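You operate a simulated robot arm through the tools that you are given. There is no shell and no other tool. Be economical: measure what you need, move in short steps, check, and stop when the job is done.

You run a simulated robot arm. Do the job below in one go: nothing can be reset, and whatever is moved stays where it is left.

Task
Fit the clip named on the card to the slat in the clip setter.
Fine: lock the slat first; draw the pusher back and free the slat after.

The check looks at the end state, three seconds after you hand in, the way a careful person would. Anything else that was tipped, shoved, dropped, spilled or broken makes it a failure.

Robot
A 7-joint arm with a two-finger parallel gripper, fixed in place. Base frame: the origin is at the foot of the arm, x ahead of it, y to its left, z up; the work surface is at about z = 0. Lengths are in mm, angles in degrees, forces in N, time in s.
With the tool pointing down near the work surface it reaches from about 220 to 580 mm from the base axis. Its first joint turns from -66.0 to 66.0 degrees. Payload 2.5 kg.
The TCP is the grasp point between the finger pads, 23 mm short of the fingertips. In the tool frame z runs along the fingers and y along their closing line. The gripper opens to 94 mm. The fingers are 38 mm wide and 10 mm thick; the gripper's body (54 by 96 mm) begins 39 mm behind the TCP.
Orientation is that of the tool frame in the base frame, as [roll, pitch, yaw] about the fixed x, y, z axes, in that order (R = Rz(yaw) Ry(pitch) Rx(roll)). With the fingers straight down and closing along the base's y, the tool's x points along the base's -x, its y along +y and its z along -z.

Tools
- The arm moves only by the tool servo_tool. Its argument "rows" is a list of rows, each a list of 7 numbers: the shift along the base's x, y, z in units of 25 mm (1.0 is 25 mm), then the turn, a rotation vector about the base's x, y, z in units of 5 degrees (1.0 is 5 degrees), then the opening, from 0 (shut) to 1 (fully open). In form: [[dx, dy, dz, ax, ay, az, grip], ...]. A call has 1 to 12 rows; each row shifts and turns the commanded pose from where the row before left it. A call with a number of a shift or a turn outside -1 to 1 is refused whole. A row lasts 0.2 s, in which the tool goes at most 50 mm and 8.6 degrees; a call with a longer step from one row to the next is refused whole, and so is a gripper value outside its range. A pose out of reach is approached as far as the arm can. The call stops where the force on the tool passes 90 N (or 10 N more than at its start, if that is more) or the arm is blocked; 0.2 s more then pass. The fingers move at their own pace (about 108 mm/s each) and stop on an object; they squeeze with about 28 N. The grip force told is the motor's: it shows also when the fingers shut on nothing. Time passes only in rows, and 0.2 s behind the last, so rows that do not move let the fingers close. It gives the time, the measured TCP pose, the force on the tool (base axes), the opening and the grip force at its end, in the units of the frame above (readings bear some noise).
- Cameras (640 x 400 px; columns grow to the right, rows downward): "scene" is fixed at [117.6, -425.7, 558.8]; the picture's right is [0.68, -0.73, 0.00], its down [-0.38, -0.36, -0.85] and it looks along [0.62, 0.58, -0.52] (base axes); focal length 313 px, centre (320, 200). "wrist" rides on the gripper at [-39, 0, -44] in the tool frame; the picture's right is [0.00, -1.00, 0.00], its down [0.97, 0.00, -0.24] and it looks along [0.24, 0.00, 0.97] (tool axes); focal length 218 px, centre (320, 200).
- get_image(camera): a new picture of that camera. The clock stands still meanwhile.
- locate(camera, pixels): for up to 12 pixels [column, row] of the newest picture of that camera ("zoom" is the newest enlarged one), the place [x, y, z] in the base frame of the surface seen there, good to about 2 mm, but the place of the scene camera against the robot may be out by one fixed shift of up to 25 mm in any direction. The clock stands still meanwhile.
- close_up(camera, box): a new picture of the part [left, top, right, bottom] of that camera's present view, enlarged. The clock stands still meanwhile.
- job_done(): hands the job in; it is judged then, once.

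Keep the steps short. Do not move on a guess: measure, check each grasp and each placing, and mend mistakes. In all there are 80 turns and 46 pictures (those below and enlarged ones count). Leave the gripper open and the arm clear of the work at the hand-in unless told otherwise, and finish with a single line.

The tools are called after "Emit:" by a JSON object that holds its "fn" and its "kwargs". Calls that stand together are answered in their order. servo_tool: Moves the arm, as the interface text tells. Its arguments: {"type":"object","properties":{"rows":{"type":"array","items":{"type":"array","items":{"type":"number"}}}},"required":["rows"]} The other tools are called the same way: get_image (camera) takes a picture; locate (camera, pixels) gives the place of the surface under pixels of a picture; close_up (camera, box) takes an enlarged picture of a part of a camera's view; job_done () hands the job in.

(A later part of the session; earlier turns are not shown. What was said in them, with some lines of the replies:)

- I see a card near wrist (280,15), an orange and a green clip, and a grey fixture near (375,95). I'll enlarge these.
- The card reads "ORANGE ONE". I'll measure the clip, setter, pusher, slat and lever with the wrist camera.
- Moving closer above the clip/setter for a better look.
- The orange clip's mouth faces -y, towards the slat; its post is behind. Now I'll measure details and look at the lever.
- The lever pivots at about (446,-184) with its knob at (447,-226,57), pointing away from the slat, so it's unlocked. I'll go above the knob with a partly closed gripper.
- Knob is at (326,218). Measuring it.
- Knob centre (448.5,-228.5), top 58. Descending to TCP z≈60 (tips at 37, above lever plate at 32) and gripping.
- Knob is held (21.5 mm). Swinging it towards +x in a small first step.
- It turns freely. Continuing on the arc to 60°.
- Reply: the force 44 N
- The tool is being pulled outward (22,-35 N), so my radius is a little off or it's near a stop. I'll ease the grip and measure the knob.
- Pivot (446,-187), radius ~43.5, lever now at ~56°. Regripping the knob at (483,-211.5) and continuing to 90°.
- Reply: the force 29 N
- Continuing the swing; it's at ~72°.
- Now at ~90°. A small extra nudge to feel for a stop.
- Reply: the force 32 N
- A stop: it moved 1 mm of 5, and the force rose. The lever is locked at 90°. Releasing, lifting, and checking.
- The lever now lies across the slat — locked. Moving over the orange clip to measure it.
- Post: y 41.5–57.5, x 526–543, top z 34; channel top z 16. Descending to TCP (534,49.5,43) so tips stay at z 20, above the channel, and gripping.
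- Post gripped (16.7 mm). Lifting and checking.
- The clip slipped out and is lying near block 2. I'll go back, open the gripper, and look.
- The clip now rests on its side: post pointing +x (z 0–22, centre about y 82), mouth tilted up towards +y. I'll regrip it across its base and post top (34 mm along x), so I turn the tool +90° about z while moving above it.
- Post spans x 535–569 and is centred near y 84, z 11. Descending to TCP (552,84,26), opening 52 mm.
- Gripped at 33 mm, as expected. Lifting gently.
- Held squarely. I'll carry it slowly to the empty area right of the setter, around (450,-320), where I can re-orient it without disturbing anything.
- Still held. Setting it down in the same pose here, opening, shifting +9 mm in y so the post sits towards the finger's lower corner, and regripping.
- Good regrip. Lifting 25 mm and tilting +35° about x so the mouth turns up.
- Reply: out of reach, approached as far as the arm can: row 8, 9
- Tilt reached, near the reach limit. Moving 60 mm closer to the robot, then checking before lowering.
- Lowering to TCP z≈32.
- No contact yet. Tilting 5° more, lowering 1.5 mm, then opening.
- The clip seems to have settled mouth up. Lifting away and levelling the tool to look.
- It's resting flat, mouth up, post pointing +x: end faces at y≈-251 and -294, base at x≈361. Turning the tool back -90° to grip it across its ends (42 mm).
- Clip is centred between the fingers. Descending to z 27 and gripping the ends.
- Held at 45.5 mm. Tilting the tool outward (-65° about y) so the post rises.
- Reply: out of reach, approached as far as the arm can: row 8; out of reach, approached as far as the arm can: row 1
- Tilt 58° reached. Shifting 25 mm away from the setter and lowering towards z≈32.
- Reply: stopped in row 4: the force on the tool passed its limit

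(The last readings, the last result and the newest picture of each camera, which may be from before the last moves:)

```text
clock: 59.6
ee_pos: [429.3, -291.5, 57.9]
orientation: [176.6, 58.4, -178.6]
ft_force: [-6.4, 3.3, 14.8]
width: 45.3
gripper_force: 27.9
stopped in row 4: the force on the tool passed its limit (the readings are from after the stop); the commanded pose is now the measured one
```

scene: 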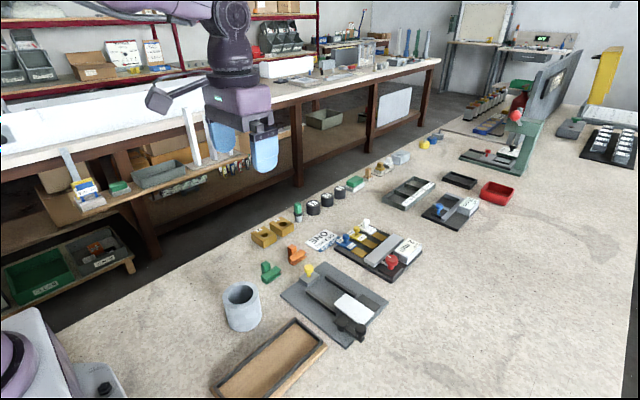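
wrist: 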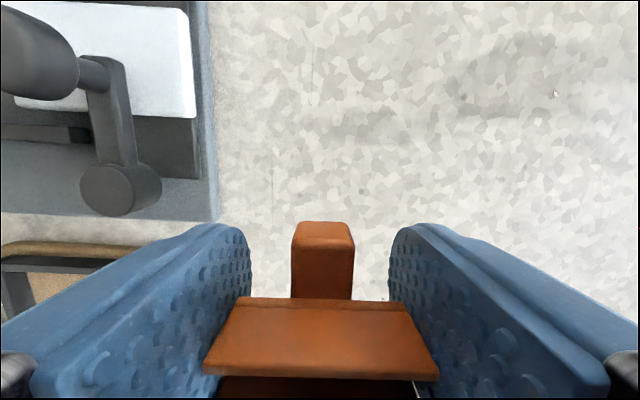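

Contact at z 58, too early for the clip. Looking to see what touches.

Emit:
{"fn": "get_image", "kwargs": {"camera": "scene"}}

```text
11 pictures are left
```

scene: 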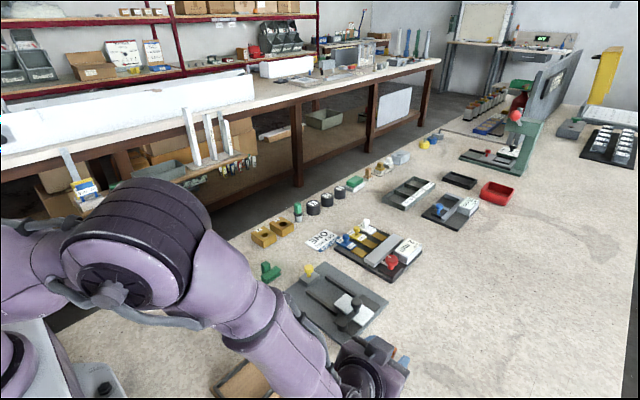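

The wrist housing is the low part when the tool points outward. I'll lift, level the tool again, and instead turn sideways (which worked before).

Emit:
{"fn": "servo_tool", "kwargs": {"rows": [[0, 0, 0.5, 0, 0, 0, 0.35], [0, 0, 0.8, 0, 0, 0, 0.35], [0, 0, 0.8, -0.05, 1, 0, 0.35], [0, 0, 0, -0.05, 1, 0, 0.35], [0, 0, 0, -0.05, 1, 0, 0.35], [0, 0, 0, -0.05, 1, 0, 0.35], [0, 0, 0, -0.05, 1, 0, 0.35], [0, 0, 0, -0.05, 1, 0, 0.35], [0, 0, 0, -0.05, 1, 0, 0.35], [0, 0, 0, -0.05, 1, 0, 0.35], [0, 0, 0, -0.05, 1, 0, 0.35], [0, 0, 0, -0.05, 1, 0, 0.35]]}}

Emit:
{"fn": "servo_tool", "kwargs": {"rows": [[0, 0, 0, 0, 1, 0, 0.35], [0, 0, 0, 0, 0.7, 0, 0.35], [0, 0, 0, 0, 0, 0, 0.35]]}}

Emit:
{"fn": "get_image", "kwargs": {"camera": "wrist"}}

```text
clock: 62.2
ee_pos: [429.6, -291.1, 109.6]
orientation: [177.7, 8.2, -177.9]
ft_force: [0.5, 0.3, -0.5]
width: 45.3
gripper_force: 27.8
```

```text
clock: 63.0
ee_pos: [429.0, -291.0, 110.3]
orientation: [177.4, -0.2, -177.9]
ft_force: [0.2, 0.9, 0.1]
width: 45.2
gripper_force: 27.8
```

```text
10 pictures are left
```

wrist: 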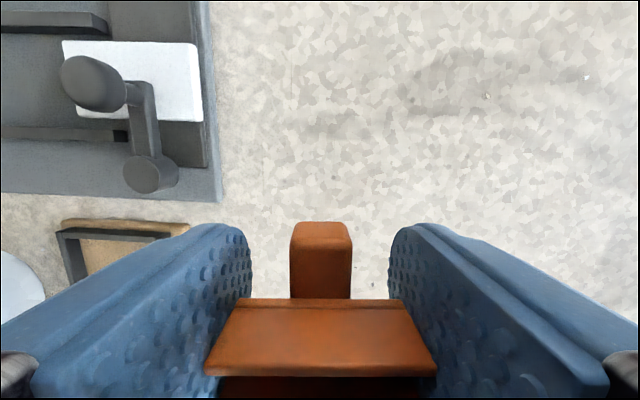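

Still held well, and the tray is in place. Now yaw +90° and move to about (375,-285).

Emit:
{"fn": "servo_tool", "kwargs": {"rows": [[-0.2, 0, 0, -0.5, 0, 0, 0.35], [-0.2, 0, 0, 0, 0, 1, 0.35], [-0.2, 0, 0, 0, 0, 1, 0.35], [-0.2, 0, 0, 0, 0, 1, 0.35], [-0.2, 0, 0, 0, 0, 1, 0.35], [-0.2, 0, 0, 0, 0, 1, 0.35], [-0.2, 0, 0, 0, 0, 1, 0.35], [-0.2, 0, 0, 0, 0, 1, 0.35], [-0.2, 0, 0, 0, 0, 1, 0.35], [-0.2, 0, 0, 0, 0, 1, 0.35], [-0.2, 0, 0, 0, 0, 1, 0.35], [0, 0, 0, 0, 0, 1, 0.35]]}}

Emit:
{"fn": "servo_tool", "kwargs": {"rows": [[0, 0, 0, 0, 0, 1, 0.35], [0, 0, 0, 0, 0, 1, 0.35], [0, 0, 0, 0, 0, 1, 0.35], [0, 0, 0, 0, 0, 1, 0.35], [0, 0, 0, 0, 0, 1, 0.35], [0, 0, 0, 0, 0, 1, 0.35], [0, 0, 0, 0, 0, 0.6, 0.35], [0, 0, 0, 0, 0, 0, 0.35]]}}

```text
clock: 65.6
ee_pos: [375.1, -290.9, 109.9]
orientation: [179.9, -0.3, -122.8]
ft_force: [-0.1, -1.0, -0.5]
width: 45.1
gripper_force: 28.0
```

```text
clock: 67.4
ee_pos: [373.8, -290.5, 109.7]
orientation: [179.8, -0.1, -89.8]
ft_force: [0.0, 0.1, -0.4]
width: 45.0
gripper_force: 27.7
```

Now tilting +60° about x (tool pointing to +y), moving 25 mm to +y.

Emit:
{"fn": "servo_tool", "kwargs": {"rows": [[0, 0.5, 0, 0, 0, 0, 0.35], [0, 0.5, 0, 1, 0, 0, 0.35], [0, 0, 0, 1, 0, 0, 0.35], [0, 0, 0, 1, 0, 0, 0.35], [0, 0, 0, 1, 0, 0, 0.35], [0, 0, 0, 1, 0, 0, 0.35], [0, 0, 0, 1, 0, 0, 0.35], [0, 0, 0, 1, 0, 0, 0.35], [0, 0, 0, 1, 0, 0, 0.35], [0, 0, 0, 1, 0, 0, 0.35], [0, 0, 0, 1, 0, 0, 0.35], [0, 0, 0, 0, 0, 0, 0.35]]}}

Emit:
{"fn": "servo_tool", "kwargs": {"rows": [[0, 0, 0, 1, 0, 0, 0.35], [0, 0, 0, 1, 0, 0, 0.35], [0, 0, 0, 0, 0, 0, 0.35]]}}

```text
clock: 70.0
ee_pos: [374.7, -265.9, 109.6]
orientation: [-179.9, 49.7, -89.8]
ft_force: [-0.1, 0.7, 0.5]
width: 45.2
gripper_force: 28.0
```

```text
clock: 70.8
ee_pos: [374.6, -265.2, 109.1]
orientation: [-179.9, 59.8, -89.7]
ft_force: [-0.4, 0.0, -0.9]
width: 45.3
gripper_force: 27.9
```

Reached 60°. Lowering to about z 35, watching the force.

Emit:
{"fn": "servo_tool", "kwargs": {"rows": [[0, 0, -0.6, 0, 0, 0, 0.35], [0, 0, -0.8, 0, 0, 0, 0.35], [0, 0, -0.6, 0, 0, 0, 0.35], [0, 0, -0.4, 0, 0, 0, 0.35], [0, 0, -0.3, 0, 0, 0, 0.35], [0, 0, -0.2, 0, 0, 0, 0.35], [0, 0, 0, 0, 0, 0, 0.35]]}}

Emit:
{"fn": "get_image", "kwargs": {"camera": "wrist"}}

```text
clock: 71.8
ee_pos: [377.5, -266.3, 61.3]
orientation: [179.4, 59.9, -90.4]
ft_force: [-2.7, 3.6, 8.4]
width: 45.2
gripper_force: 27.7
stopped in row 5: the force on the tool passed its limit (the readings are from after the stop); the commanded pose is now the measured one
```

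```text
9 pictures are left
```

wrist: 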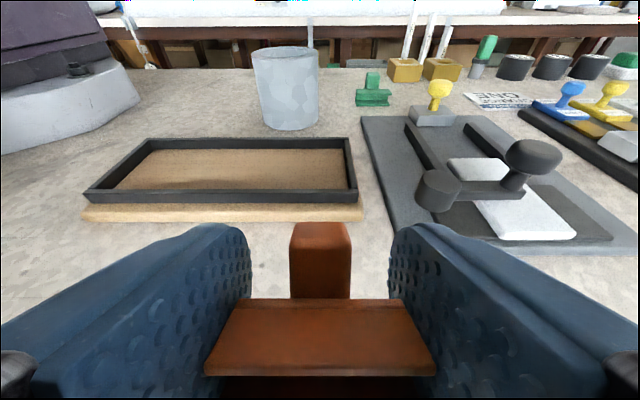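

The wrist touches something again at 60° (40° was fine before). Plan: set it back mouth-up, regrip with the tool pre-tilted -25°, then tilt only to +40° (65° in total). Raising and levelling.

Emit:
{"fn": "servo_tool", "kwargs": {"rows": [[0, 0, 0.6, 0, 0, 0, 0.35], [0, 0, 0.8, -1, 0, 0, 0.35], [0, 0, 0, -1, 0, 0, 0.35], [0, 0, 0, -1, 0, 0, 0.35], [0, 0, 0, -1, 0, 0, 0.35], [0, 0, 0, -1, 0, 0, 0.35], [0, 0, 0, -1, 0, 0, 0.35], [0, 0, 0, -1, 0, 0, 0.35], [0, 0, 0, -1, 0, 0, 0.35], [0, 0, 0, -1, 0, 0, 0.35], [0, 0, 0, -1, 0, 0, 0.35], [0, 0, 0, -1, 0, 0, 0.35]]}}

Emit:
{"fn": "servo_tool", "kwargs": {"rows": [[0, 0, 0, -0.98, 0, 0, 0.35], [0, 0, -0.6, 0, 0, 0, 0.35], [0, 0, -0.8, 0, 0, 0, 0.35], [0, 0, -0.6, 0, 0, 0, 0.35], [0, 0, -0.3, 0, 0, 0, 0.35], [0, 0, 0, 0, 0, 0, 0.35]]}}

```text
clock: 74.4
ee_pos: [376.6, -268.2, 95.7]
orientation: [179.9, 4.8, -90.2]
ft_force: [0.5, -1.1, -0.2]
width: 44.8
gripper_force: 27.8
```

```text
clock: 75.8
ee_pos: [376.8, -267.7, 38.1]
orientation: [179.9, -0.1, -90.1]
ft_force: [-0.2, 0.1, 0.3]
width: 45.3
gripper_force: 27.6
```

Level again. Lowering the last 11 mm to z 27 and opening.

Emit:
{"fn": "servo_tool", "kwargs": {"rows": [[0, 0, -0.24, 0, 0, 0, 0.35], [0, 0, -0.16, 0, 0, 0, 0.35], [0, 0, -0.04, 0, 0, 0, 0.35], [0, 0, 0, 0, 0, 0, 0.35], [0, 0, 0, 0, 0, 0, 0.55], [0, 0, 0, 0, 0, 0, 0.65], [0, 0, 0, 0, 0, 0, 0.65]]}}

Emit:
{"fn": "servo_tool", "kwargs": {"rows": [[0, 0, 0.8, 0, 0, 0, 0.65], [0, 0, 0.8, -1, 0, 0, 0.65], [0, 0, 0.4, -1, 0, 0, 0.65], [0, 0, 0, -1, 0, 0, 0.65], [0, 0, 0, -1, 0, 0, 0.65], [0, 0, 0, -1, 0, 0, 0.65], [0, 0, 0, 0, 0, 0, 0.65]]}}

Emit:
{"fn": "get_image", "kwargs": {"camera": "wrist"}}

```text
clock: 77.4
ee_pos: [377.2, -268.3, 27.6]
orientation: [179.8, -0.1, -90.2]
ft_force: [0.2, 0.4, -0.4]
width: 61.2
gripper_force: 0.0
```

```text
clock: 79.0
ee_pos: [376.5, -267.0, 78.1]
orientation: [179.9, -25.1, -90.2]
ft_force: [0.3, 0.1, -0.4]
width: 61.1
gripper_force: 0.0
```

```text
8 pictures are left
```

wrist: 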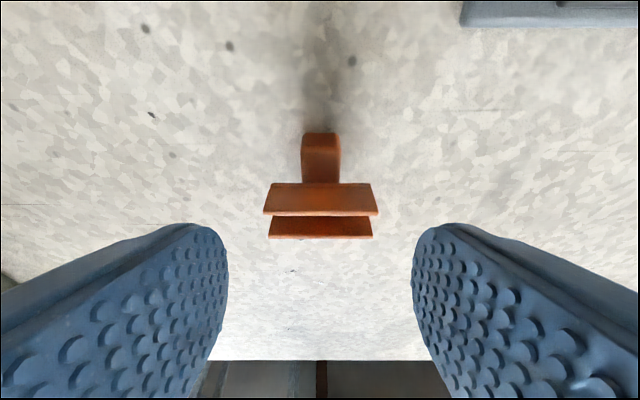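

Emit:
{"fn": "locate", "kwargs": {"camera": "wrist", "pixels": [[320, 140], [320, 187], [320, 205], [320, 233], [270, 210], [370, 210]]}}

```text
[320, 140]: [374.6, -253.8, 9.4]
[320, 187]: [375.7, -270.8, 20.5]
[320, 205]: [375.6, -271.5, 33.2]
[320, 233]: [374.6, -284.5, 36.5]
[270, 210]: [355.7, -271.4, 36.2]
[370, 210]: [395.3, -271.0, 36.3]
```

Clip stands as expected (base at y≈-286, mouth up). Descending to z 31 with the -25° tilt and gripping.

Emit:
{"fn": "servo_tool", "kwargs": {"rows": [[0, 0.04, -0.7, 0, 0, 0, 0.65], [0, 0, -0.7, 0, 0, 0, 0.65], [0, 0, -0.4, 0, 0, 0, 0.65], [0, 0, -0.08, 0, 0, 0, 0.65], [0, 0, 0, 0, 0, 0, 0.65], [0, 0, 0, 0, 0, 0, 0.4], [0, 0, 0, 0, 0, 0, 0.35], [0, 0, 0, 0, 0, 0, 0.35], [0, 0, 0, 0, 0, 0, 0.35]]}}

Emit:
{"fn": "servo_tool", "kwargs": {"rows": [[0, 0, 0.3, 0, 0, 0, 0.35], [0, 0, 0.6, 0, 0, 0, 0.35], [0, 0, 0.3, 1, 0, 0, 0.35], [0, 0, 0, 1, 0, 0, 0.35], [0, 0, 0, 1, 0, 0, 0.35], [0, 0, 0, 1, 0, 0, 0.35], [0, 0, 0, 1, 0, 0, 0.35], [0, 0, 0, 1, 0, 0, 0.35], [0, 0, 0, 1, 0, 0, 0.35], [0, 0, 0, 1, 0, 0, 0.35], [0, 0, 0, 1, 0, 0, 0.35], [0, 0, 0, 1, 0, 0, 0.35]]}}

Emit:
{"fn": "servo_tool", "kwargs": {"rows": [[0, 0, 0, 1, 0, 0, 0.35], [0, 0, 0, 1, 0, 0, 0.35], [0, 0, 0, 1, 0, 0, 0.35], [0, 0, 0, 0, 0, 0, 0.35]]}}

```text
clock: 81.0
ee_pos: [377.3, -265.6, 30.3]
orientation: [179.8, -25.0, -90.2]
ft_force: [-0.3, -0.7, 0.8]
width: 45.4
gripper_force: 28.1
```

```text
clock: 83.6
ee_pos: [376.7, -266.3, 58.3]
orientation: [179.8, 25.1, -90.1]
ft_force: [-0.6, 0.8, 0.5]
width: 45.3
gripper_force: 28.0
```

```text
clock: 84.6
ee_pos: [377.4, -267.4, 59.6]
orientation: [179.7, 40.1, -90.2]
ft_force: [-0.4, -1.3, -0.3]
width: 45.1
gripper_force: 28.2
```

Now at +40°. Lowering to z≈32.

Emit:
{"fn": "servo_tool", "kwargs": {"rows": [[0, 0, -0.5, 0, 0, 0, 0.35], [0, 0, -0.3, 0, 0, 0, 0.35], [0, 0, -0.2, 0, 0, 0, 0.35], [0, 0, -0.1, 0, 0, 0, 0.35], [0, 0, 0, 0, 0, 0, 0.35]]}}

```text
clock: 85.8
ee_pos: [377.0, -265.8, 32.9]
orientation: [179.6, 40.0, -90.2]
ft_force: [-0.1, 0.0, -0.3]
width: 45.4
gripper_force: 27.5
```

Tilting 5° more, lowering 1 mm, then opening so it settles on its base.

Emit:
{"fn": "servo_tool", "kwargs": {"rows": [[0, 0, 0, 1, 0, 0, 0.35], [0, 0, -0.06, 0, 0, 0, 0.35], [0, 0, 0, 0, 0, 0, 0.35], [0, 0, 0, 0, 0, 0, 0.6], [0, 0, 0, 0, 0, 0, 0.7], [0, 0, 0, 0, 0, 0, 0.7], [0, 0, 0, 0, 0, 0, 0.7]]}}

Emit:
{"fn": "servo_tool", "kwargs": {"rows": [[0, 0, 0.6, 0, 0, 0, 0.7], [0, 0, 0.8, 0, 0, 0, 0.7], [0, 0, 1, -1, 0, 0, 0.8], [0, 0, 1, -1, 0, 0, 0.8], [0, 0, 1, -1, 0, 0, 0.8], [0, 0, 0, -1, 0, 0, 0.8], [0, 0, 0, -1, 0, 0, 0.8], [0, 0, 0, -1, 0, 0, 0.8], [0, 0, 0, -1, 0, 0, 0.8], [0, 0, 0, -1, 0, 0, 0.8], [0, 0, 0, -1, 0, 0, 0.8], [0, 0, 0, 0, 0, 0, 0.8]]}}

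Emit:
{"fn": "get_image", "kwargs": {"camera": "wrist"}}

```text
clock: 87.4
ee_pos: [377.3, -264.9, 30.7]
orientation: [179.6, 45.1, -90.2]
ft_force: [-0.2, -0.5, 0.0]
width: 65.9
gripper_force: 0.1
```

```text
clock: 90.0
ee_pos: [376.5, -267.6, 140.4]
orientation: [179.8, -0.1, -90.2]
ft_force: [-0.6, -0.4, 0.0]
width: 75.1
gripper_force: 0.0
```

```text
7 pictures are left
```

wrist: 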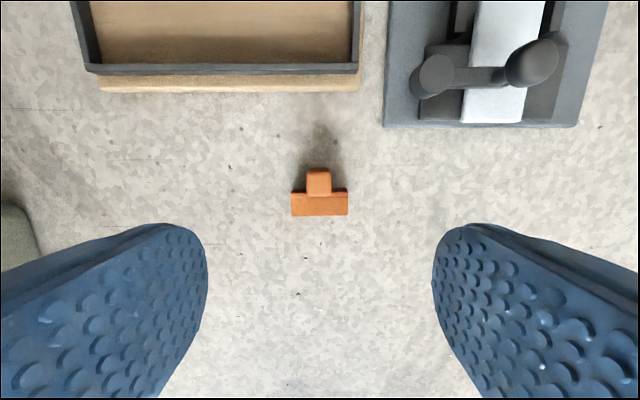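

The clip now stands post up, mouth facing -y — exactly the orientation needed. Measuring.

Emit:
{"fn": "locate", "kwargs": {"camera": "wrist", "pixels": [[319, 175], [309, 182], [329, 182], [319, 169], [319, 190], [296, 200], [343, 200], [320, 212], [300, 194], [340, 194]]}}

```text
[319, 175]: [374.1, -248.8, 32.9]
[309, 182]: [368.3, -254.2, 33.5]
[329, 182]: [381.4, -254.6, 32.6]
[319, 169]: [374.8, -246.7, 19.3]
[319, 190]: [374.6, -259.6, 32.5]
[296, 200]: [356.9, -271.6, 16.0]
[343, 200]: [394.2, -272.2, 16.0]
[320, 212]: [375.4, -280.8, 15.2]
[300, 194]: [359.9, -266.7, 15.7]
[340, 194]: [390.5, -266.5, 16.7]
```

Post is at x 366–383, y -261..-244.5. I'll grip it along x this time with full depth: TCP (375,-240,27), fingers just behind the channel.

Emit:
{"fn": "servo_tool", "kwargs": {"rows": [[-0.05, 0.55, 0, 0, 0, 0, 0.45], [0, 0.55, -0.5, 0, 0, 0, 0.45], [0, 0, -1, 0, 0, 0, 0.45], [0, 0, -1, 0, 0, 0, 0.45], [0, 0, -1, 0, 0, 0, 0.45], [0, 0, -0.6, 0, 0, 0, 0.45], [0, 0, -0.4, 0, 0, 0, 0.45], [0, 0, 0, 0, 0, 0, 0.45]]}}

Emit:
{"fn": "servo_tool", "kwargs": {"rows": [[0, 0, 0, 0, 0, 0, 0.2], [0, 0, 0, 0, 0, 0, 0.05], [0, 0, 0, 0, 0, 0, 0.05], [0, 0, 0, 0, 0, 0, 0.05], [0, 0, 0, 0, 0, 0, 0.05]]}}

```text
clock: 91.8
ee_pos: [375.0, -240.6, 27.3]
orientation: [179.9, 0.0, -90.2]
ft_force: [0.0, 0.1, 0.0]
width: 42.5
gripper_force: 0.0
```

```text
clock: 93.0
ee_pos: [375.4, -239.5, 27.8]
orientation: [179.8, 0.0, -90.2]
ft_force: [-0.8, 0.4, -0.4]
width: 17.0
gripper_force: 27.7
```

Gripped (17.0 mm). Lifting gently and checking.

Emit:
{"fn": "servo_tool", "kwargs": {"rows": [[0, 0, 0.15, 0, 0, 0, 0.05], [0, 0, 0.3, 0, 0, 0, 0.05], [0, 0, 0.5, 0, 0, 0, 0.05], [0, 0, 0.7, 0, 0, 0, 0.05], [0, 0, 0.8, 0, 0, 0, 0.05], [0, 0, 0.8, 0, 0, 0, 0.05], [0, 0, 0.6, 0, 0, 0, 0.05], [0, 0, 0, 0, 0, 0, 0.05]]}}

Emit:
{"fn": "get_image", "kwargs": {"camera": "wrist"}}

```text
clock: 94.8
ee_pos: [376.5, -239.9, 126.4]
orientation: [179.8, 0.0, -90.2]
ft_force: [-0.4, 0.3, 0.0]
width: 16.8
gripper_force: 28.2
```

```text
6 pictures are left
```

wrist: 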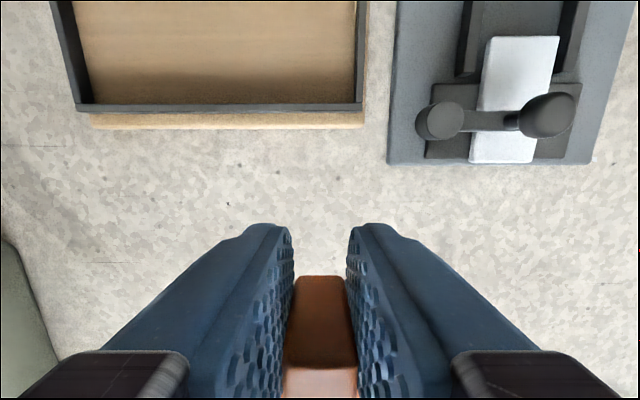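

Held level. Carrying over the setter to (498.3,-83), at a height that clears the lever knob.

Emit:
{"fn": "servo_tool", "kwargs": {"rows": [[0.3, 0.4, 0, 0, 0, 0, 0.05], [0.6, 0.7, 0, 0, 0, 0, 0.05], [0.6, 0.8, 0, 0, 0, 0, 0.05], [0.6, 0.8, 0, 0, 0, 0, 0.05], [0.6, 0.8, 0, 0, 0, 0, 0.05], [0.6, 0.8, 0, 0, 0, 0, 0.05], [0.6, 0.8, 0, 0, 0, 0, 0.05], [0.6, 0.7, 0, 0, 0, 0, 0.05], [0.38, 0.48, 0, 0, 0, 0, 0.05], [0, 0, 0, 0, 0, 0, 0.05]]}}

```text
clock: 97.0
ee_pos: [498.2, -81.0, 123.2]
orientation: [179.9, 0.0, -90.2]
ft_force: [0.9, -0.6, -0.2]
width: 17.1
gripper_force: 28.2
```

Emit:
{"fn": "get_image", "kwargs": {"camera": "wrist"}}

```text
5 pictures are left
```

wrist: 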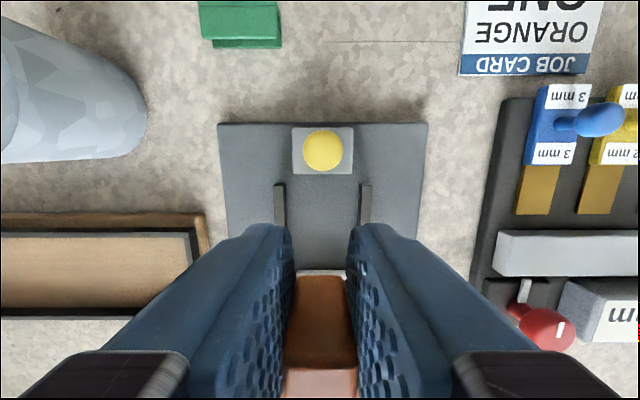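

Emit:
{"fn": "locate", "kwargs": {"camera": "wrist", "pixels": [[300, 172], [345, 172], [294, 150], [351, 150], [278, 200], [366, 200], [323, 172], [322, 150], [280, 186], [364, 186]]}}

```text
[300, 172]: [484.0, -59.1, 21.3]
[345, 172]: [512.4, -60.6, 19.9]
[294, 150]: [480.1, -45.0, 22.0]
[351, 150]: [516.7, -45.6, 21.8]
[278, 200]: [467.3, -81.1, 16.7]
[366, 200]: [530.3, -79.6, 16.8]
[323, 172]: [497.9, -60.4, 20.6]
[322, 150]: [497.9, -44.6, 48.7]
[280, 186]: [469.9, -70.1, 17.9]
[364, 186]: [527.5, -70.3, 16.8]
```

Centreline x≈498.7, pusher front y≈-61. Lowering between the rails at y≈-84.

Emit:
{"fn": "servo_tool", "kwargs": {"rows": [[0.015, -0.12, -0.6, 0, 0, 0, 0.05], [0, 0, -0.8, 0, 0, 0, 0.05], [0, 0, -0.8, 0, 0, 0, 0.05], [0, 0, -0.6, 0, 0, 0, 0.05], [0, 0, -0.4, 0, 0, 0, 0.05], [0, 0, -0.2, 0, 0, 0, 0.05], [0, 0, 0, 0, 0, 0, 0.05]]}}

Emit:
{"fn": "servo_tool", "kwargs": {"rows": [[0, 0, -0.08, 0, 0, 0, 0.05], [0, 0, -0.04, 0, 0, 0, 0.05], [0, 0, 0, 0, 0, 0, 0.05]]}}

```text
clock: 98.6
ee_pos: [498.0, -83.4, 38.7]
orientation: [179.8, 0.1, -90.2]
ft_force: [-0.1, -0.1, -0.2]
width: 16.9
gripper_force: 27.5
```

```text
clock: 99.4
ee_pos: [498.1, -83.8, 36.8]
orientation: [179.8, 0.0, -90.2]
ft_force: [0.5, -0.3, -0.2]
width: 16.9
gripper_force: 27.7
```

Emit:
{"fn": "servo_tool", "kwargs": {"rows": [[0.02, 0, -0.04, 0, 0, 0, 0.05], [0, 0, -0.04, 0, 0, 0, 0.05], [0, 0, -0.04, 0, 0, 0, 0.05], [0, 0, 0, 0, 0, 0, 0.05]]}}

```text
clock: 100.4
ee_pos: [500.3, -84.1, 35.7]
orientation: [179.9, -0.1, -90.2]
ft_force: [-3.5, -0.3, 12.6]
width: 17.1
gripper_force: 28.3
```

Touching the plate (12.6 N up). Opening just to 28 mm to stay clear of the rails, then raising straight up.

Emit:
{"fn": "servo_tool", "kwargs": {"rows": [[0, 0, 0.04, 0, 0, 0, 0.2], [0, 0, 0, 0, 0, 0, 0.28], [0, 0, 0, 0, 0, 0, 0.28], [0, 0, 0.4, 0, 0, 0, 0.28], [0, 0, 0.6, 0, 0, 0, 0.28], [0, 0, 0.8, 0, 0, 0, 0.28], [0, 0, 0.8, 0, 0, 0, 0.28], [0, 0, 0.8, 0, 0, 0, 0.4], [0, 0, 0.8, 0, 0, 0, 0.6], [0, 0, 0, 0, 0, 0, 0.6]]}}

Emit:
{"fn": "close_up", "kwargs": {"camera": "scene", "box": [270, 240, 400, 350]}}

```text
clock: 102.6
ee_pos: [497.6, -84.6, 139.9]
orientation: [179.8, 0.0, -90.3]
ft_force: [0.8, -0.8, -0.3]
width: 56.5
gripper_force: 0.1
```

```text
3.64 times, centred on (335, 295) of scene
```

zoom: 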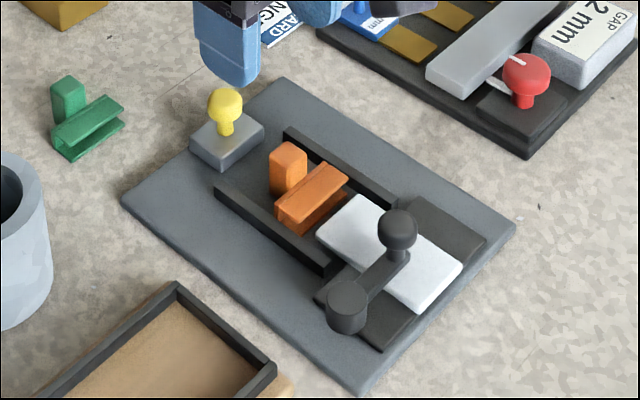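

The clip sits between the rails, mouth to the slat. Now gripping the pusher knob (498,-45, top 49), TCP set 6 mm behind it so the fingers won't reach the post.

Emit:
{"fn": "servo_tool", "kwargs": {"rows": [[0, 0.6, 0, 0, 0, 0, 0.45], [0.02, 0.8, 0, 0, 0, 0, 0.45], [0, 0.4, -0.8, 0, 0, 0, 0.45], [0, 0, -1, 0, 0, 0, 0.45], [0, 0, -1, 0, 0, 0, 0.45], [0, 0, -0.8, 0, 0, 0, 0.45], [0, 0, 0, 0, 0, 0, 0.45], [0, 0, 0, 0, 0, 0, 0.1], [0, 0, 0, 0, 0, 0, 0.1], [0, 0, 0, 0, 0, 0, 0.1]]}}

```text
clock: 104.8
ee_pos: [500.7, -40.3, 50.6]
orientation: [180.0, -0.1, -90.1]
ft_force: [10.4, -0.6, -9.4]
width: 21.5
gripper_force: 44.6
```

Knob held (21.5 mm). Pushing towards the slat, 20 mm first.

Emit:
{"fn": "servo_tool", "kwargs": {"rows": [[0.06, -0.16, 0, 0, 0, 0, 0.1], [0, -0.16, 0, 0, 0, 0, 0.1], [0, -0.16, 0, 0, 0, 0, 0.1], [0, -0.16, 0, 0, 0, 0, 0.1], [0, -0.16, 0, 0, 0, 0, 0.1], [0, 0, 0, 0, 0, 0, 0.1]]}}

Emit:
{"fn": "servo_tool", "kwargs": {"rows": [[0, -0.16, 0, 0, 0, 0, 0.1], [0, -0.16, 0, 0, 0, 0, 0.1], [0, -0.16, 0, 0, 0, 0, 0.1], [0, -0.16, 0, 0, 0, 0, 0.1], [0, 0, 0, 0, 0, 0, 0.1]]}}

```text
clock: 106.2
ee_pos: [500.6, -60.3, 50.3]
orientation: [179.4, 0.0, -90.2]
ft_force: [-23.9, 1.1, 22.6]
width: 21.3
gripper_force: 45.4
```

```text
clock: 107.4
ee_pos: [501.1, -76.0, 51.0]
orientation: [179.4, 0.0, -90.2]
ft_force: [-25.0, 0.0, 24.2]
width: 21.6
gripper_force: 45.0
```

Pusher is moving freely and now pushing the clip. Easing the sideways force and going on in short steps.

Emit:
{"fn": "servo_tool", "kwargs": {"rows": [[-0.04, -0.12, 0, 0, 0, 0, 0.1], [0, -0.12, 0, 0, 0, 0, 0.1], [0, -0.12, 0, 0, 0, 0, 0.1], [0, 0, 0, 0, 0, 0, 0.1]]}}

Emit:
{"fn": "servo_tool", "kwargs": {"rows": [[0, -0.1, 0, 0, 0, 0, 0.1], [0, -0.1, 0, 0, 0, 0, 0.1], [0, -0.1, 0, 0, 0, 0, 0.1], [0, 0, 0, 0, 0, 0, 0.1]]}}

```text
clock: 108.4
ee_pos: [500.1, -85.3, 49.8]
orientation: [179.8, 0.0, -90.1]
ft_force: [-13.7, 1.0, 18.4]
width: 21.4
gripper_force: 44.9
```

```text
clock: 109.4
ee_pos: [499.6, -92.2, 50.7]
orientation: [179.8, 0.0, -90.2]
ft_force: [-9.5, 0.8, 12.7]
width: 21.3
gripper_force: 45.0
```

Emit:
{"fn": "servo_tool", "kwargs": {"rows": [[0, -0.08, 0, 0, 0, 0, 0.1], [0, -0.08, 0, 0, 0, 0, 0.1], [0, 0, 0, 0, 0, 0, 0.1]]}}

Emit:
{"fn": "close_up", "kwargs": {"camera": "scene", "box": [300, 260, 390, 340]}}

```text
clock: 110.2
ee_pos: [501.5, -94.2, 50.3]
orientation: [179.8, 0.2, -90.1]
ft_force: [-13.9, 12.1, 21.4]
width: 21.2
gripper_force: 45.0
```

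```text
5.00 times, centred on (345, 300) of scene
```

zoom: 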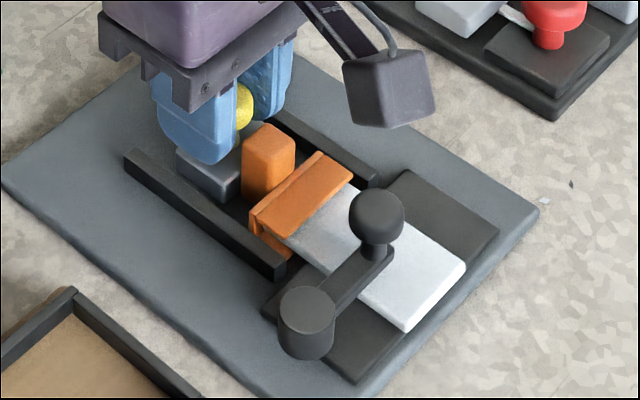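

The clip is on the slat and resistance starts (12 N). Pushing on to feel whether it's fully seated.

Emit:
{"fn": "servo_tool", "kwargs": {"rows": [[0, -0.08, 0, 0, 0, 0, 0.1], [0, -0.08, 0, 0, 0, 0, 0.1], [0, -0.08, 0, 0, 0, 0, 0.1], [0, 0, 0, 0, 0, 0, 0.1]]}}

```text
clock: 111.2
ee_pos: [500.3, -96.5, 49.5]
orientation: [179.6, 0.6, -90.0]
ft_force: [-20.2, 31.7, 22.4]
width: 21.2
gripper_force: 44.6
```

Emit:
{"fn": "servo_tool", "kwargs": {"rows": [[0, -0.08, 0, 0, 0, 0, 0.1], [0, -0.08, 0, 0, 0, 0, 0.1], [0, -0.08, 0, 0, 0, 0, 0.1], [0, 0, 0, 0, 0, 0, 0.1]]}}

```text
clock: 112.2
ee_pos: [500.7, -98.2, 49.2]
orientation: [179.7, 0.9, -89.7]
ft_force: [-5.2, 39.6, -7.6]
width: 21.2
gripper_force: 45.0
```

Emit:
{"fn": "servo_tool", "kwargs": {"rows": [[0, -0.1, 0, 0, 0, 0, 0.1], [0, -0.1, 0, 0, 0, 0, 0.1], [0, -0.1, 0, 0, 0, 0, 0.1], [0, 0, 0, 0, 0, 0, 0.1]]}}

```text
clock: 113.2
ee_pos: [500.1, -116.2, 50.0]
orientation: [179.8, 0.0, -90.1]
ft_force: [-14.5, 18.0, 6.9]
width: 21.2
gripper_force: 44.8
```

It jumped forward (116 now). I must look: a snap-on, or a slip of the fingers.

Emit:
{"fn": "close_up", "kwargs": {"camera": "scene", "box": [300, 260, 390, 340]}}

Emit:
{"fn": "locate", "kwargs": {"camera": "zoom", "pixels": [[377, 215], [465, 265], [405, 330], [310, 300]]}}

```text
5.00 times, centred on (345, 300) of scene
```

zoom: 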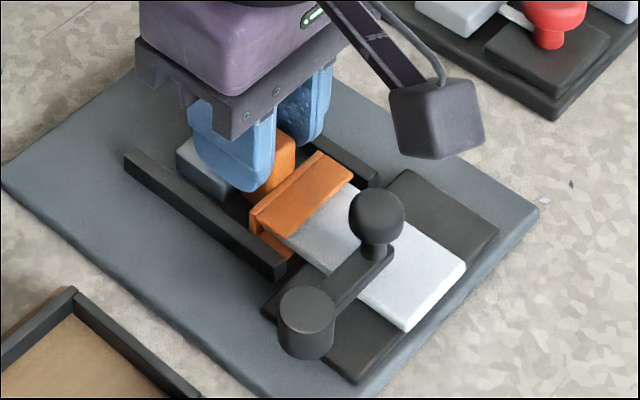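

```text
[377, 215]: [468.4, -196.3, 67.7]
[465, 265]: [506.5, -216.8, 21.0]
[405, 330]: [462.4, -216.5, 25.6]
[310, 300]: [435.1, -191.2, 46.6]
```

The fingers slipped forward along the knob; the clip stopped about 4 mm short of full depth (likely the snap). I'll release, rise, and push the pusher block's rear face with closed fingers instead.

Emit:
{"fn": "servo_tool", "kwargs": {"rows": [[0, 0, 0, 0, 0, 0, 0.3], [0, 0, 0, 0, 0, 0, 0.3], [0, 0, 0.4, 0, 0, 0, 0.3], [0, 0, 0.8, 0, 0, 0, 0.3], [0, 0, 1, 0, 0, 0, 0.3], [0, 0.6, 0.6, 0, 0, 0, 0], [0, 0.8, 0, 0, 0, 0, 0], [-0.06, 0.92, 0, 0, 0, 0, 0], [0, 0, 0, 0, 0, 0, 0]]}}

Emit:
{"fn": "get_image", "kwargs": {"camera": "wrist"}}

```text
clock: 115.2
ee_pos: [499.0, -58.2, 119.7]
orientation: [179.8, 0.0, -90.2]
ft_force: [0.4, -0.2, -0.1]
width: 0.1
gripper_force: 28.4
```

```text
1 pictures are left
```

wrist: 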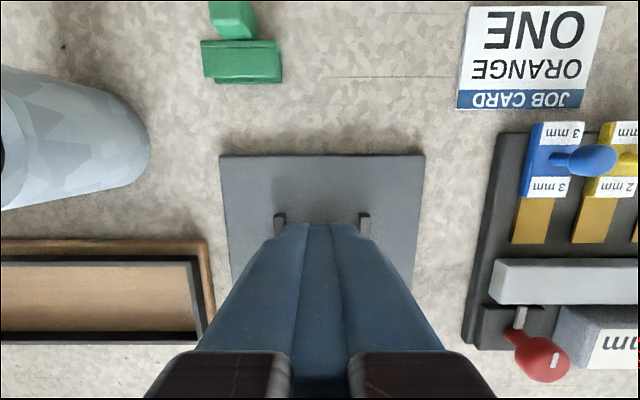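

One picture left, so I'll rely on force. Lowering behind the pusher block (TCP y -54, z 33).

Emit:
{"fn": "servo_tool", "kwargs": {"rows": [[0, 0.16, -0.8, 0, 0, 0, 0], [0, 0, -1, 0, 0, 0, 0], [0, 0, -1, 0, 0, 0, 0], [0, 0, -0.5, 0, 0, 0, 0], [0, 0, -0.16, 0, 0, 0, 0], [0, 0, 0, 0, 0, 0, 0]]}}

Emit:
{"fn": "servo_tool", "kwargs": {"rows": [[0, -0.16, 0, 0, 0, 0, 0], [0, -0.16, 0, 0, 0, 0, 0], [0, -0.12, 0, 0, 0, 0, 0], [0, -0.08, 0, 0, 0, 0, 0], [0, 0, 0, 0, 0, 0, 0]]}}

```text
clock: 116.6
ee_pos: [497.1, -54.0, 33.4]
orientation: [179.8, 0.0, -90.2]
ft_force: [-0.2, 0.4, -0.2]
width: 0.1
gripper_force: 28.0
```

```text
clock: 117.8
ee_pos: [497.9, -65.6, 33.5]
orientation: [179.9, 0.3, -90.1]
ft_force: [2.5, 9.2, 1.8]
width: 0.1
gripper_force: 28.6
```

Contact with the block (9 N). Pushing harder in small steps.

Emit:
{"fn": "servo_tool", "kwargs": {"rows": [[0, -0.1, 0, 0, 0, 0, 0], [0, -0.1, 0, 0, 0, 0, 0], [0, 0, 0, 0, 0, 0, 0]]}}

Emit:
{"fn": "servo_tool", "kwargs": {"rows": [[0, -0.1, 0, 0, 0, 0, 0], [0, -0.1, 0, 0, 0, 0, 0], [0, 0, 0, 0, 0, 0, 0]]}}

```text
clock: 118.6
ee_pos: [498.0, -66.7, 33.2]
orientation: [179.6, 0.7, -89.9]
ft_force: [-9.6, 31.5, 10.7]
width: 0.1
gripper_force: 27.8
```

```text
clock: 119.4
ee_pos: [498.2, -66.6, 33.8]
orientation: [179.8, 1.0, -89.7]
ft_force: [-15.5, 42.4, 10.5]
width: 0.0
gripper_force: 28.1
```

Emit:
{"fn": "servo_tool", "kwargs": {"rows": [[0, -0.1, 0, 0, 0, 0, 0], [0, -0.1, 0, 0, 0, 0, 0], [0, -0.1, 0, 0, 0, 0, 0], [0, 0, 0, 0, 0, 0, 0]]}}

```text
clock: 120.4
ee_pos: [500.0, -66.9, 33.6]
orientation: [179.7, 1.6, -89.4]
ft_force: [-19.6, 60.1, 14.9]
width: 0.0
gripper_force: 27.6
```

Emit:
{"fn": "servo_tool", "kwargs": {"rows": [[0, -0.1, 0, 0, 0, 0, 0], [0, -0.1, 0, 0, 0, 0, 0], [0, -0.1, 0, 0, 0, 0, 0], [0, 0, 0, 0, 0, 0, 0]]}}

```text
clock: 121.4
ee_pos: [499.2, -66.5, 33.8]
orientation: [179.5, 2.3, -89.1]
ft_force: [-22.9, 75.2, 17.8]
width: 0.1
gripper_force: 28.0
```

Hard stop at 75 N with no movement. Checking seating from the last enlarged scene picture by relative measurement (flange, web, slat rear edge).

Emit:
{"fn": "locate", "kwargs": {"camera": "zoom", "pixels": [[345, 182], [290, 232], [325, 155], [258, 212], [355, 192], [298, 245], [458, 266], [408, 322], [435, 295], [255, 222], [265, 238], [280, 252]]}}

```text
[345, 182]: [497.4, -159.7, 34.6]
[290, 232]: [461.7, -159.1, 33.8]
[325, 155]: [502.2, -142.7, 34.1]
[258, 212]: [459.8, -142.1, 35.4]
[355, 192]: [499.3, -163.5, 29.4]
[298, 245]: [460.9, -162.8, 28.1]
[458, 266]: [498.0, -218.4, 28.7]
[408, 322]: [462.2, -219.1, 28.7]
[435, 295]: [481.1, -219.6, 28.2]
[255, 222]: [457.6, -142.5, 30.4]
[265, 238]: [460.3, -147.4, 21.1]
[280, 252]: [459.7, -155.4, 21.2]
```

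The overlap works out at ≈15 of 16 mm, so it's seated within measuring error. Now backing off, rising, and going above the knob (TCP y -92) to draw the pusher back.

Emit:
{"fn": "servo_tool", "kwargs": {"rows": [[0, 0.5, 0, 0, 0, 0, 0], [0, 0.5, 0, 0, 0, 0, 0], [0, 0.4, 0, 0, 0, 0, 0], [0, 0, 0.8, 0, 0, 0, 0], [0, 0, 1, 0, 0, 0, 0.2], [0, 0, 1, 0, 0, 0, 0.45], [0, 0, 0.6, 0, 0, 0, 0.45], [0, -0.7, 0, 0, 0, 0, 0.45], [0, -0.7, 0, 0, 0, 0, 0.45], [0, 0, 0, 0, 0, 0, 0.45]]}}

```text
clock: 123.6
ee_pos: [499.1, -89.9, 117.8]
orientation: [179.8, 0.0, -90.1]
ft_force: [0.7, -0.4, -0.4]
width: 42.1
gripper_force: 0.0
```

Descending to z 50 and gripping the knob.

Emit:
{"fn": "servo_tool", "kwargs": {"rows": [[0, -0.06, -0.9, 0, 0, 0, 0.45], [0, 0, -0.9, 0, 0, 0, 0.45], [0, 0, -0.6, 0, 0, 0, 0.45], [0, 0, -0.3, 0, 0, 0, 0.45], [0, 0, 0, 0, 0, 0, 0.1], [0, 0, 0, 0, 0, 0, 0.1], [0, 0, 0, 0, 0, 0, 0.1]]}}

Emit:
{"fn": "servo_tool", "kwargs": {"rows": [[0, 0.12, 0, 0, 0, 0, 0.1], [0, 0.16, 0, 0, 0, 0, 0.1], [0, 0.2, 0, 0, 0, 0, 0.1], [0, 0, 0, 0, 0, 0, 0.1]]}}

```text
clock: 125.2
ee_pos: [500.4, -93.7, 49.8]
orientation: [-179.8, 0.0, -90.1]
ft_force: [24.7, -0.9, -13.4]
width: 21.5
gripper_force: 45.5
```

```text
clock: 126.2
ee_pos: [499.0, -79.8, 49.5]
orientation: [-179.6, 0.1, -90.0]
ft_force: [42.7, 0.5, -36.4]
width: 20.9
gripper_force: 45.2
```

Pusher is coming back. Easing the sideways force and drawing it the remaining ~41 mm.

Emit:
{"fn": "servo_tool", "kwargs": {"rows": [[0.06, 0.1, 0, 0, 0, 0, 0.1], [0, 0.2, 0, 0, 0, 0, 0.1], [0, 0.2, 0, 0, 0, 0, 0.1], [0, 0.2, 0, 0, 0, 0, 0.1], [0, 0.2, 0, 0, 0, 0, 0.1], [0, 0.2, 0, 0, 0, 0, 0.1], [0, 0.2, 0, 0, 0, 0, 0.1], [0, 0.2, 0, 0, 0, 0, 0.1], [0, 0.1, 0, 0, 0, 0, 0.1], [0, 0.05, 0, 0, 0, 0, 0.1], [0, 0, 0, 0, 0, 0, 0.1]]}}

```text
clock: 128.6
ee_pos: [500.2, -39.7, 50.6]
orientation: [180.0, 0.1, -90.2]
ft_force: [24.1, -3.0, -27.0]
width: 21.5
gripper_force: 45.0
```

Emit:
{"fn": "servo_tool", "kwargs": {"rows": [[0, 0.08, 0, 0, 0, 0, 0.1], [0, 0, 0, 0, 0, 0, 0.1]]}}

```text
clock: 129.2
ee_pos: [499.7, -40.0, 50.1]
orientation: [179.9, -0.1, -90.3]
ft_force: [22.2, -12.4, -26.9]
width: 21.7
gripper_force: 44.6
5 turns are left
```

Pusher is against its back stop. Releasing it, rising, and travelling above the lever knob (488.5,-186.5).

Emit:
{"fn": "servo_tool", "kwargs": {"rows": [[0, -0.06, 0, 0, 0, 0, 0.3], [0, 0, 0, 0, 0, 0, 0.45], [0, 0, 0.6, 0, 0, 0, 0.45], [0, 0, 1, 0, 0, 0, 0.45], [0, 0, 1, 0, 0, 0, 0.45], [0, 0, 0.2, 0, 0, 0, 0.45], [0, 0, 0, 0, 0, 0, 0.45]]}}

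Emit:
{"fn": "servo_tool", "kwargs": {"rows": [[-0.1, -0.8, 0, 0, 0, 0, 0.45], [-0.1, -0.9, 0, 0, 0, 0, 0.45], [-0.1, -0.9, 0, 0, 0, 0, 0.45], [-0.06, -0.9, 0, 0, 0, 0, 0.45], [0, -0.9, 0, 0, 0, 0, 0.45], [0, -0.9, 0, 0, 0, 0, 0.45], [0, -0.56, 0, 0, 0, 0, 0.45], [0, 0, 0, 0, 0, 0, 0.45]]}}

```text
clock: 130.8
ee_pos: [500.2, -39.5, 120.8]
orientation: [179.8, 0.0, -90.2]
ft_force: [0.5, -0.2, 0.6]
width: 42.0
gripper_force: 0.1
```

```text
clock: 132.6
ee_pos: [490.2, -184.8, 122.2]
orientation: [179.9, 0.1, -90.2]
ft_force: [0.4, -0.9, -0.7]
width: 42.2
gripper_force: 0.0
4 turns are left
```

Above the knob. Descending, gripping, and swinging the lever back along its arc (pivot (446,-187), R 43).

Emit:
{"fn": "servo_tool", "kwargs": {"rows": [[-0.04, -0.06, -0.8, 0, 0, 0, 0.45], [0, 0, -0.8, 0, 0, 0, 0.45], [0, 0, -0.6, 0, 0, 0, 0.45], [0, 0, -0.26, 0, 0, 0, 0.45], [0, 0, 0, 0, 0, 0, 0.1], [0, 0, 0, 0, 0, 0, 0.1], [0, 0, 0, 0, 0, 0, 0.1]]}}

Emit:
{"fn": "servo_tool", "kwargs": {"rows": [[-0.015, -0.15, 0, 0, 0, 0, 0.1], [-0.015, -0.15, 0, 0, 0, 0, 0.1], [-0.04, -0.145, 0, 0, 0, 0, 0.1], [-0.04, -0.145, 0, 0, 0, 0, 0.1], [-0.065, -0.135, 0, 0, 0, 0, 0.1], [-0.065, -0.135, 0, 0, 0, 0, 0.1], [0, 0, 0, 0, 0, 0, 0.1]]}}

Emit:
{"fn": "servo_tool", "kwargs": {"rows": [[-0.17, -0.24, 0, 0, 0, 0, 0.1], [-0.21, -0.21, 0, 0, 0, 0, 0.1], [-0.24, -0.17, 0, 0, 0, 0, 0.1], [-0.27, -0.13, 0, 0, 0, 0, 0.1], [-0.29, -0.08, 0, 0, 0, 0, 0.1], [-0.3, -0.03, 0, 0, 0, 0, 0.1], [0, 0, 0, 0, 0, 0, 0.1]]}}

```text
clock: 134.2
ee_pos: [490.3, -187.0, 60.4]
orientation: [179.8, 0.0, -90.1]
ft_force: [1.5, 0.8, -2.0]
width: 21.5
gripper_force: 44.8
```

```text
clock: 135.8
ee_pos: [485.9, -211.3, 59.7]
orientation: [-179.5, -0.1, -90.3]
ft_force: [37.5, -10.6, -21.5]
width: 21.3
gripper_force: 44.6
```

```text
clock: 137.4
ee_pos: [447.6, -230.5, 61.7]
orientation: [180.0, 0.0, -90.2]
ft_force: [14.5, -6.7, 8.8]
width: 21.2
gripper_force: 45.2
3 turns are left
```

Lever is back at its starting spot (447.6,-230.5). A small nudge to its stop, then release, rise, move clear, and take the last picture.

Emit:
{"fn": "servo_tool", "kwargs": {"rows": [[-0.06, 0, 0, 0, 0, 0, 0.1], [0, 0, 0, 0, 0, 0, 0.1], [0.04, 0, 0, 0, 0, 0, 0.3], [0, 0, 0, 0, 0, 0, 0.45], [0, 0, 0.6, 0, 0, 0, 0.45], [0, 0, 1, 0, 0, 0, 0.45], [0, 0, 1, 0, 0, 0, 0.6], [0, 0, 1, 0, 0, 0, 1], [-0.5, -0.5, 1, 0, 0, 0, 1], [-1, -0.5, 1, 0, 0, 0, 1], [-1, -0.5, 0.5, 0, 0, 0, 1], [-0.5, 0, 0, 0, 0, 0, 1]]}}

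Emit:
{"fn": "close_up", "kwargs": {"camera": "scene", "box": [230, 230, 430, 360]}}

Emit:
{"fn": "locate", "kwargs": {"camera": "zoom", "pixels": [[300, 150], [330, 200]]}}

```text
clock: 140.0
ee_pos: [371.8, -267.9, 212.5]
orientation: [179.9, 0.0, -90.2]
ft_force: [-0.7, 0.7, -0.4]
width: 94.0
gripper_force: 0.0
```

```text
3.08 times, centred on (330, 295) of scene
```

zoom: 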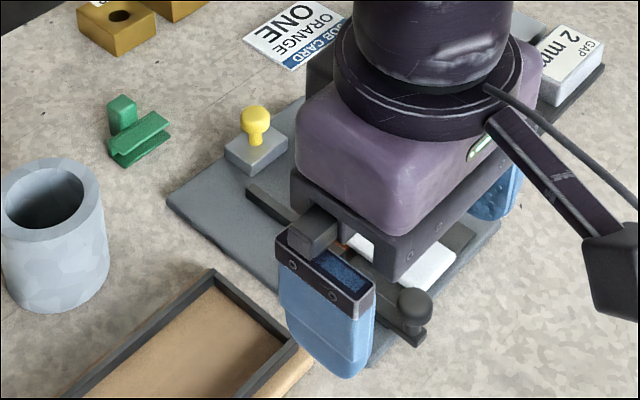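

```text
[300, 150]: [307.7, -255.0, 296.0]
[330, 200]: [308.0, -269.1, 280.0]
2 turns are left
```

The pusher is back at its stop and the lever at its free position. The gripper is open and well above the work, though it hides the clip in this last picture. I'm handing in.

Emit:
{"fn": "job_done", "kwargs": {}}

```text
The job is handed in.
```

The orange clip named on the card is on the locked slat, pushed to a hard stop (about 15 of 16 mm overlap measured), with the pusher drawn back and the slat freed; I dropped the clip once and had to re-orient it, the wrist twice touched something unseen nearby (no shift seen afterwards), and my last picture hid the clip, so its final seat was not seen.
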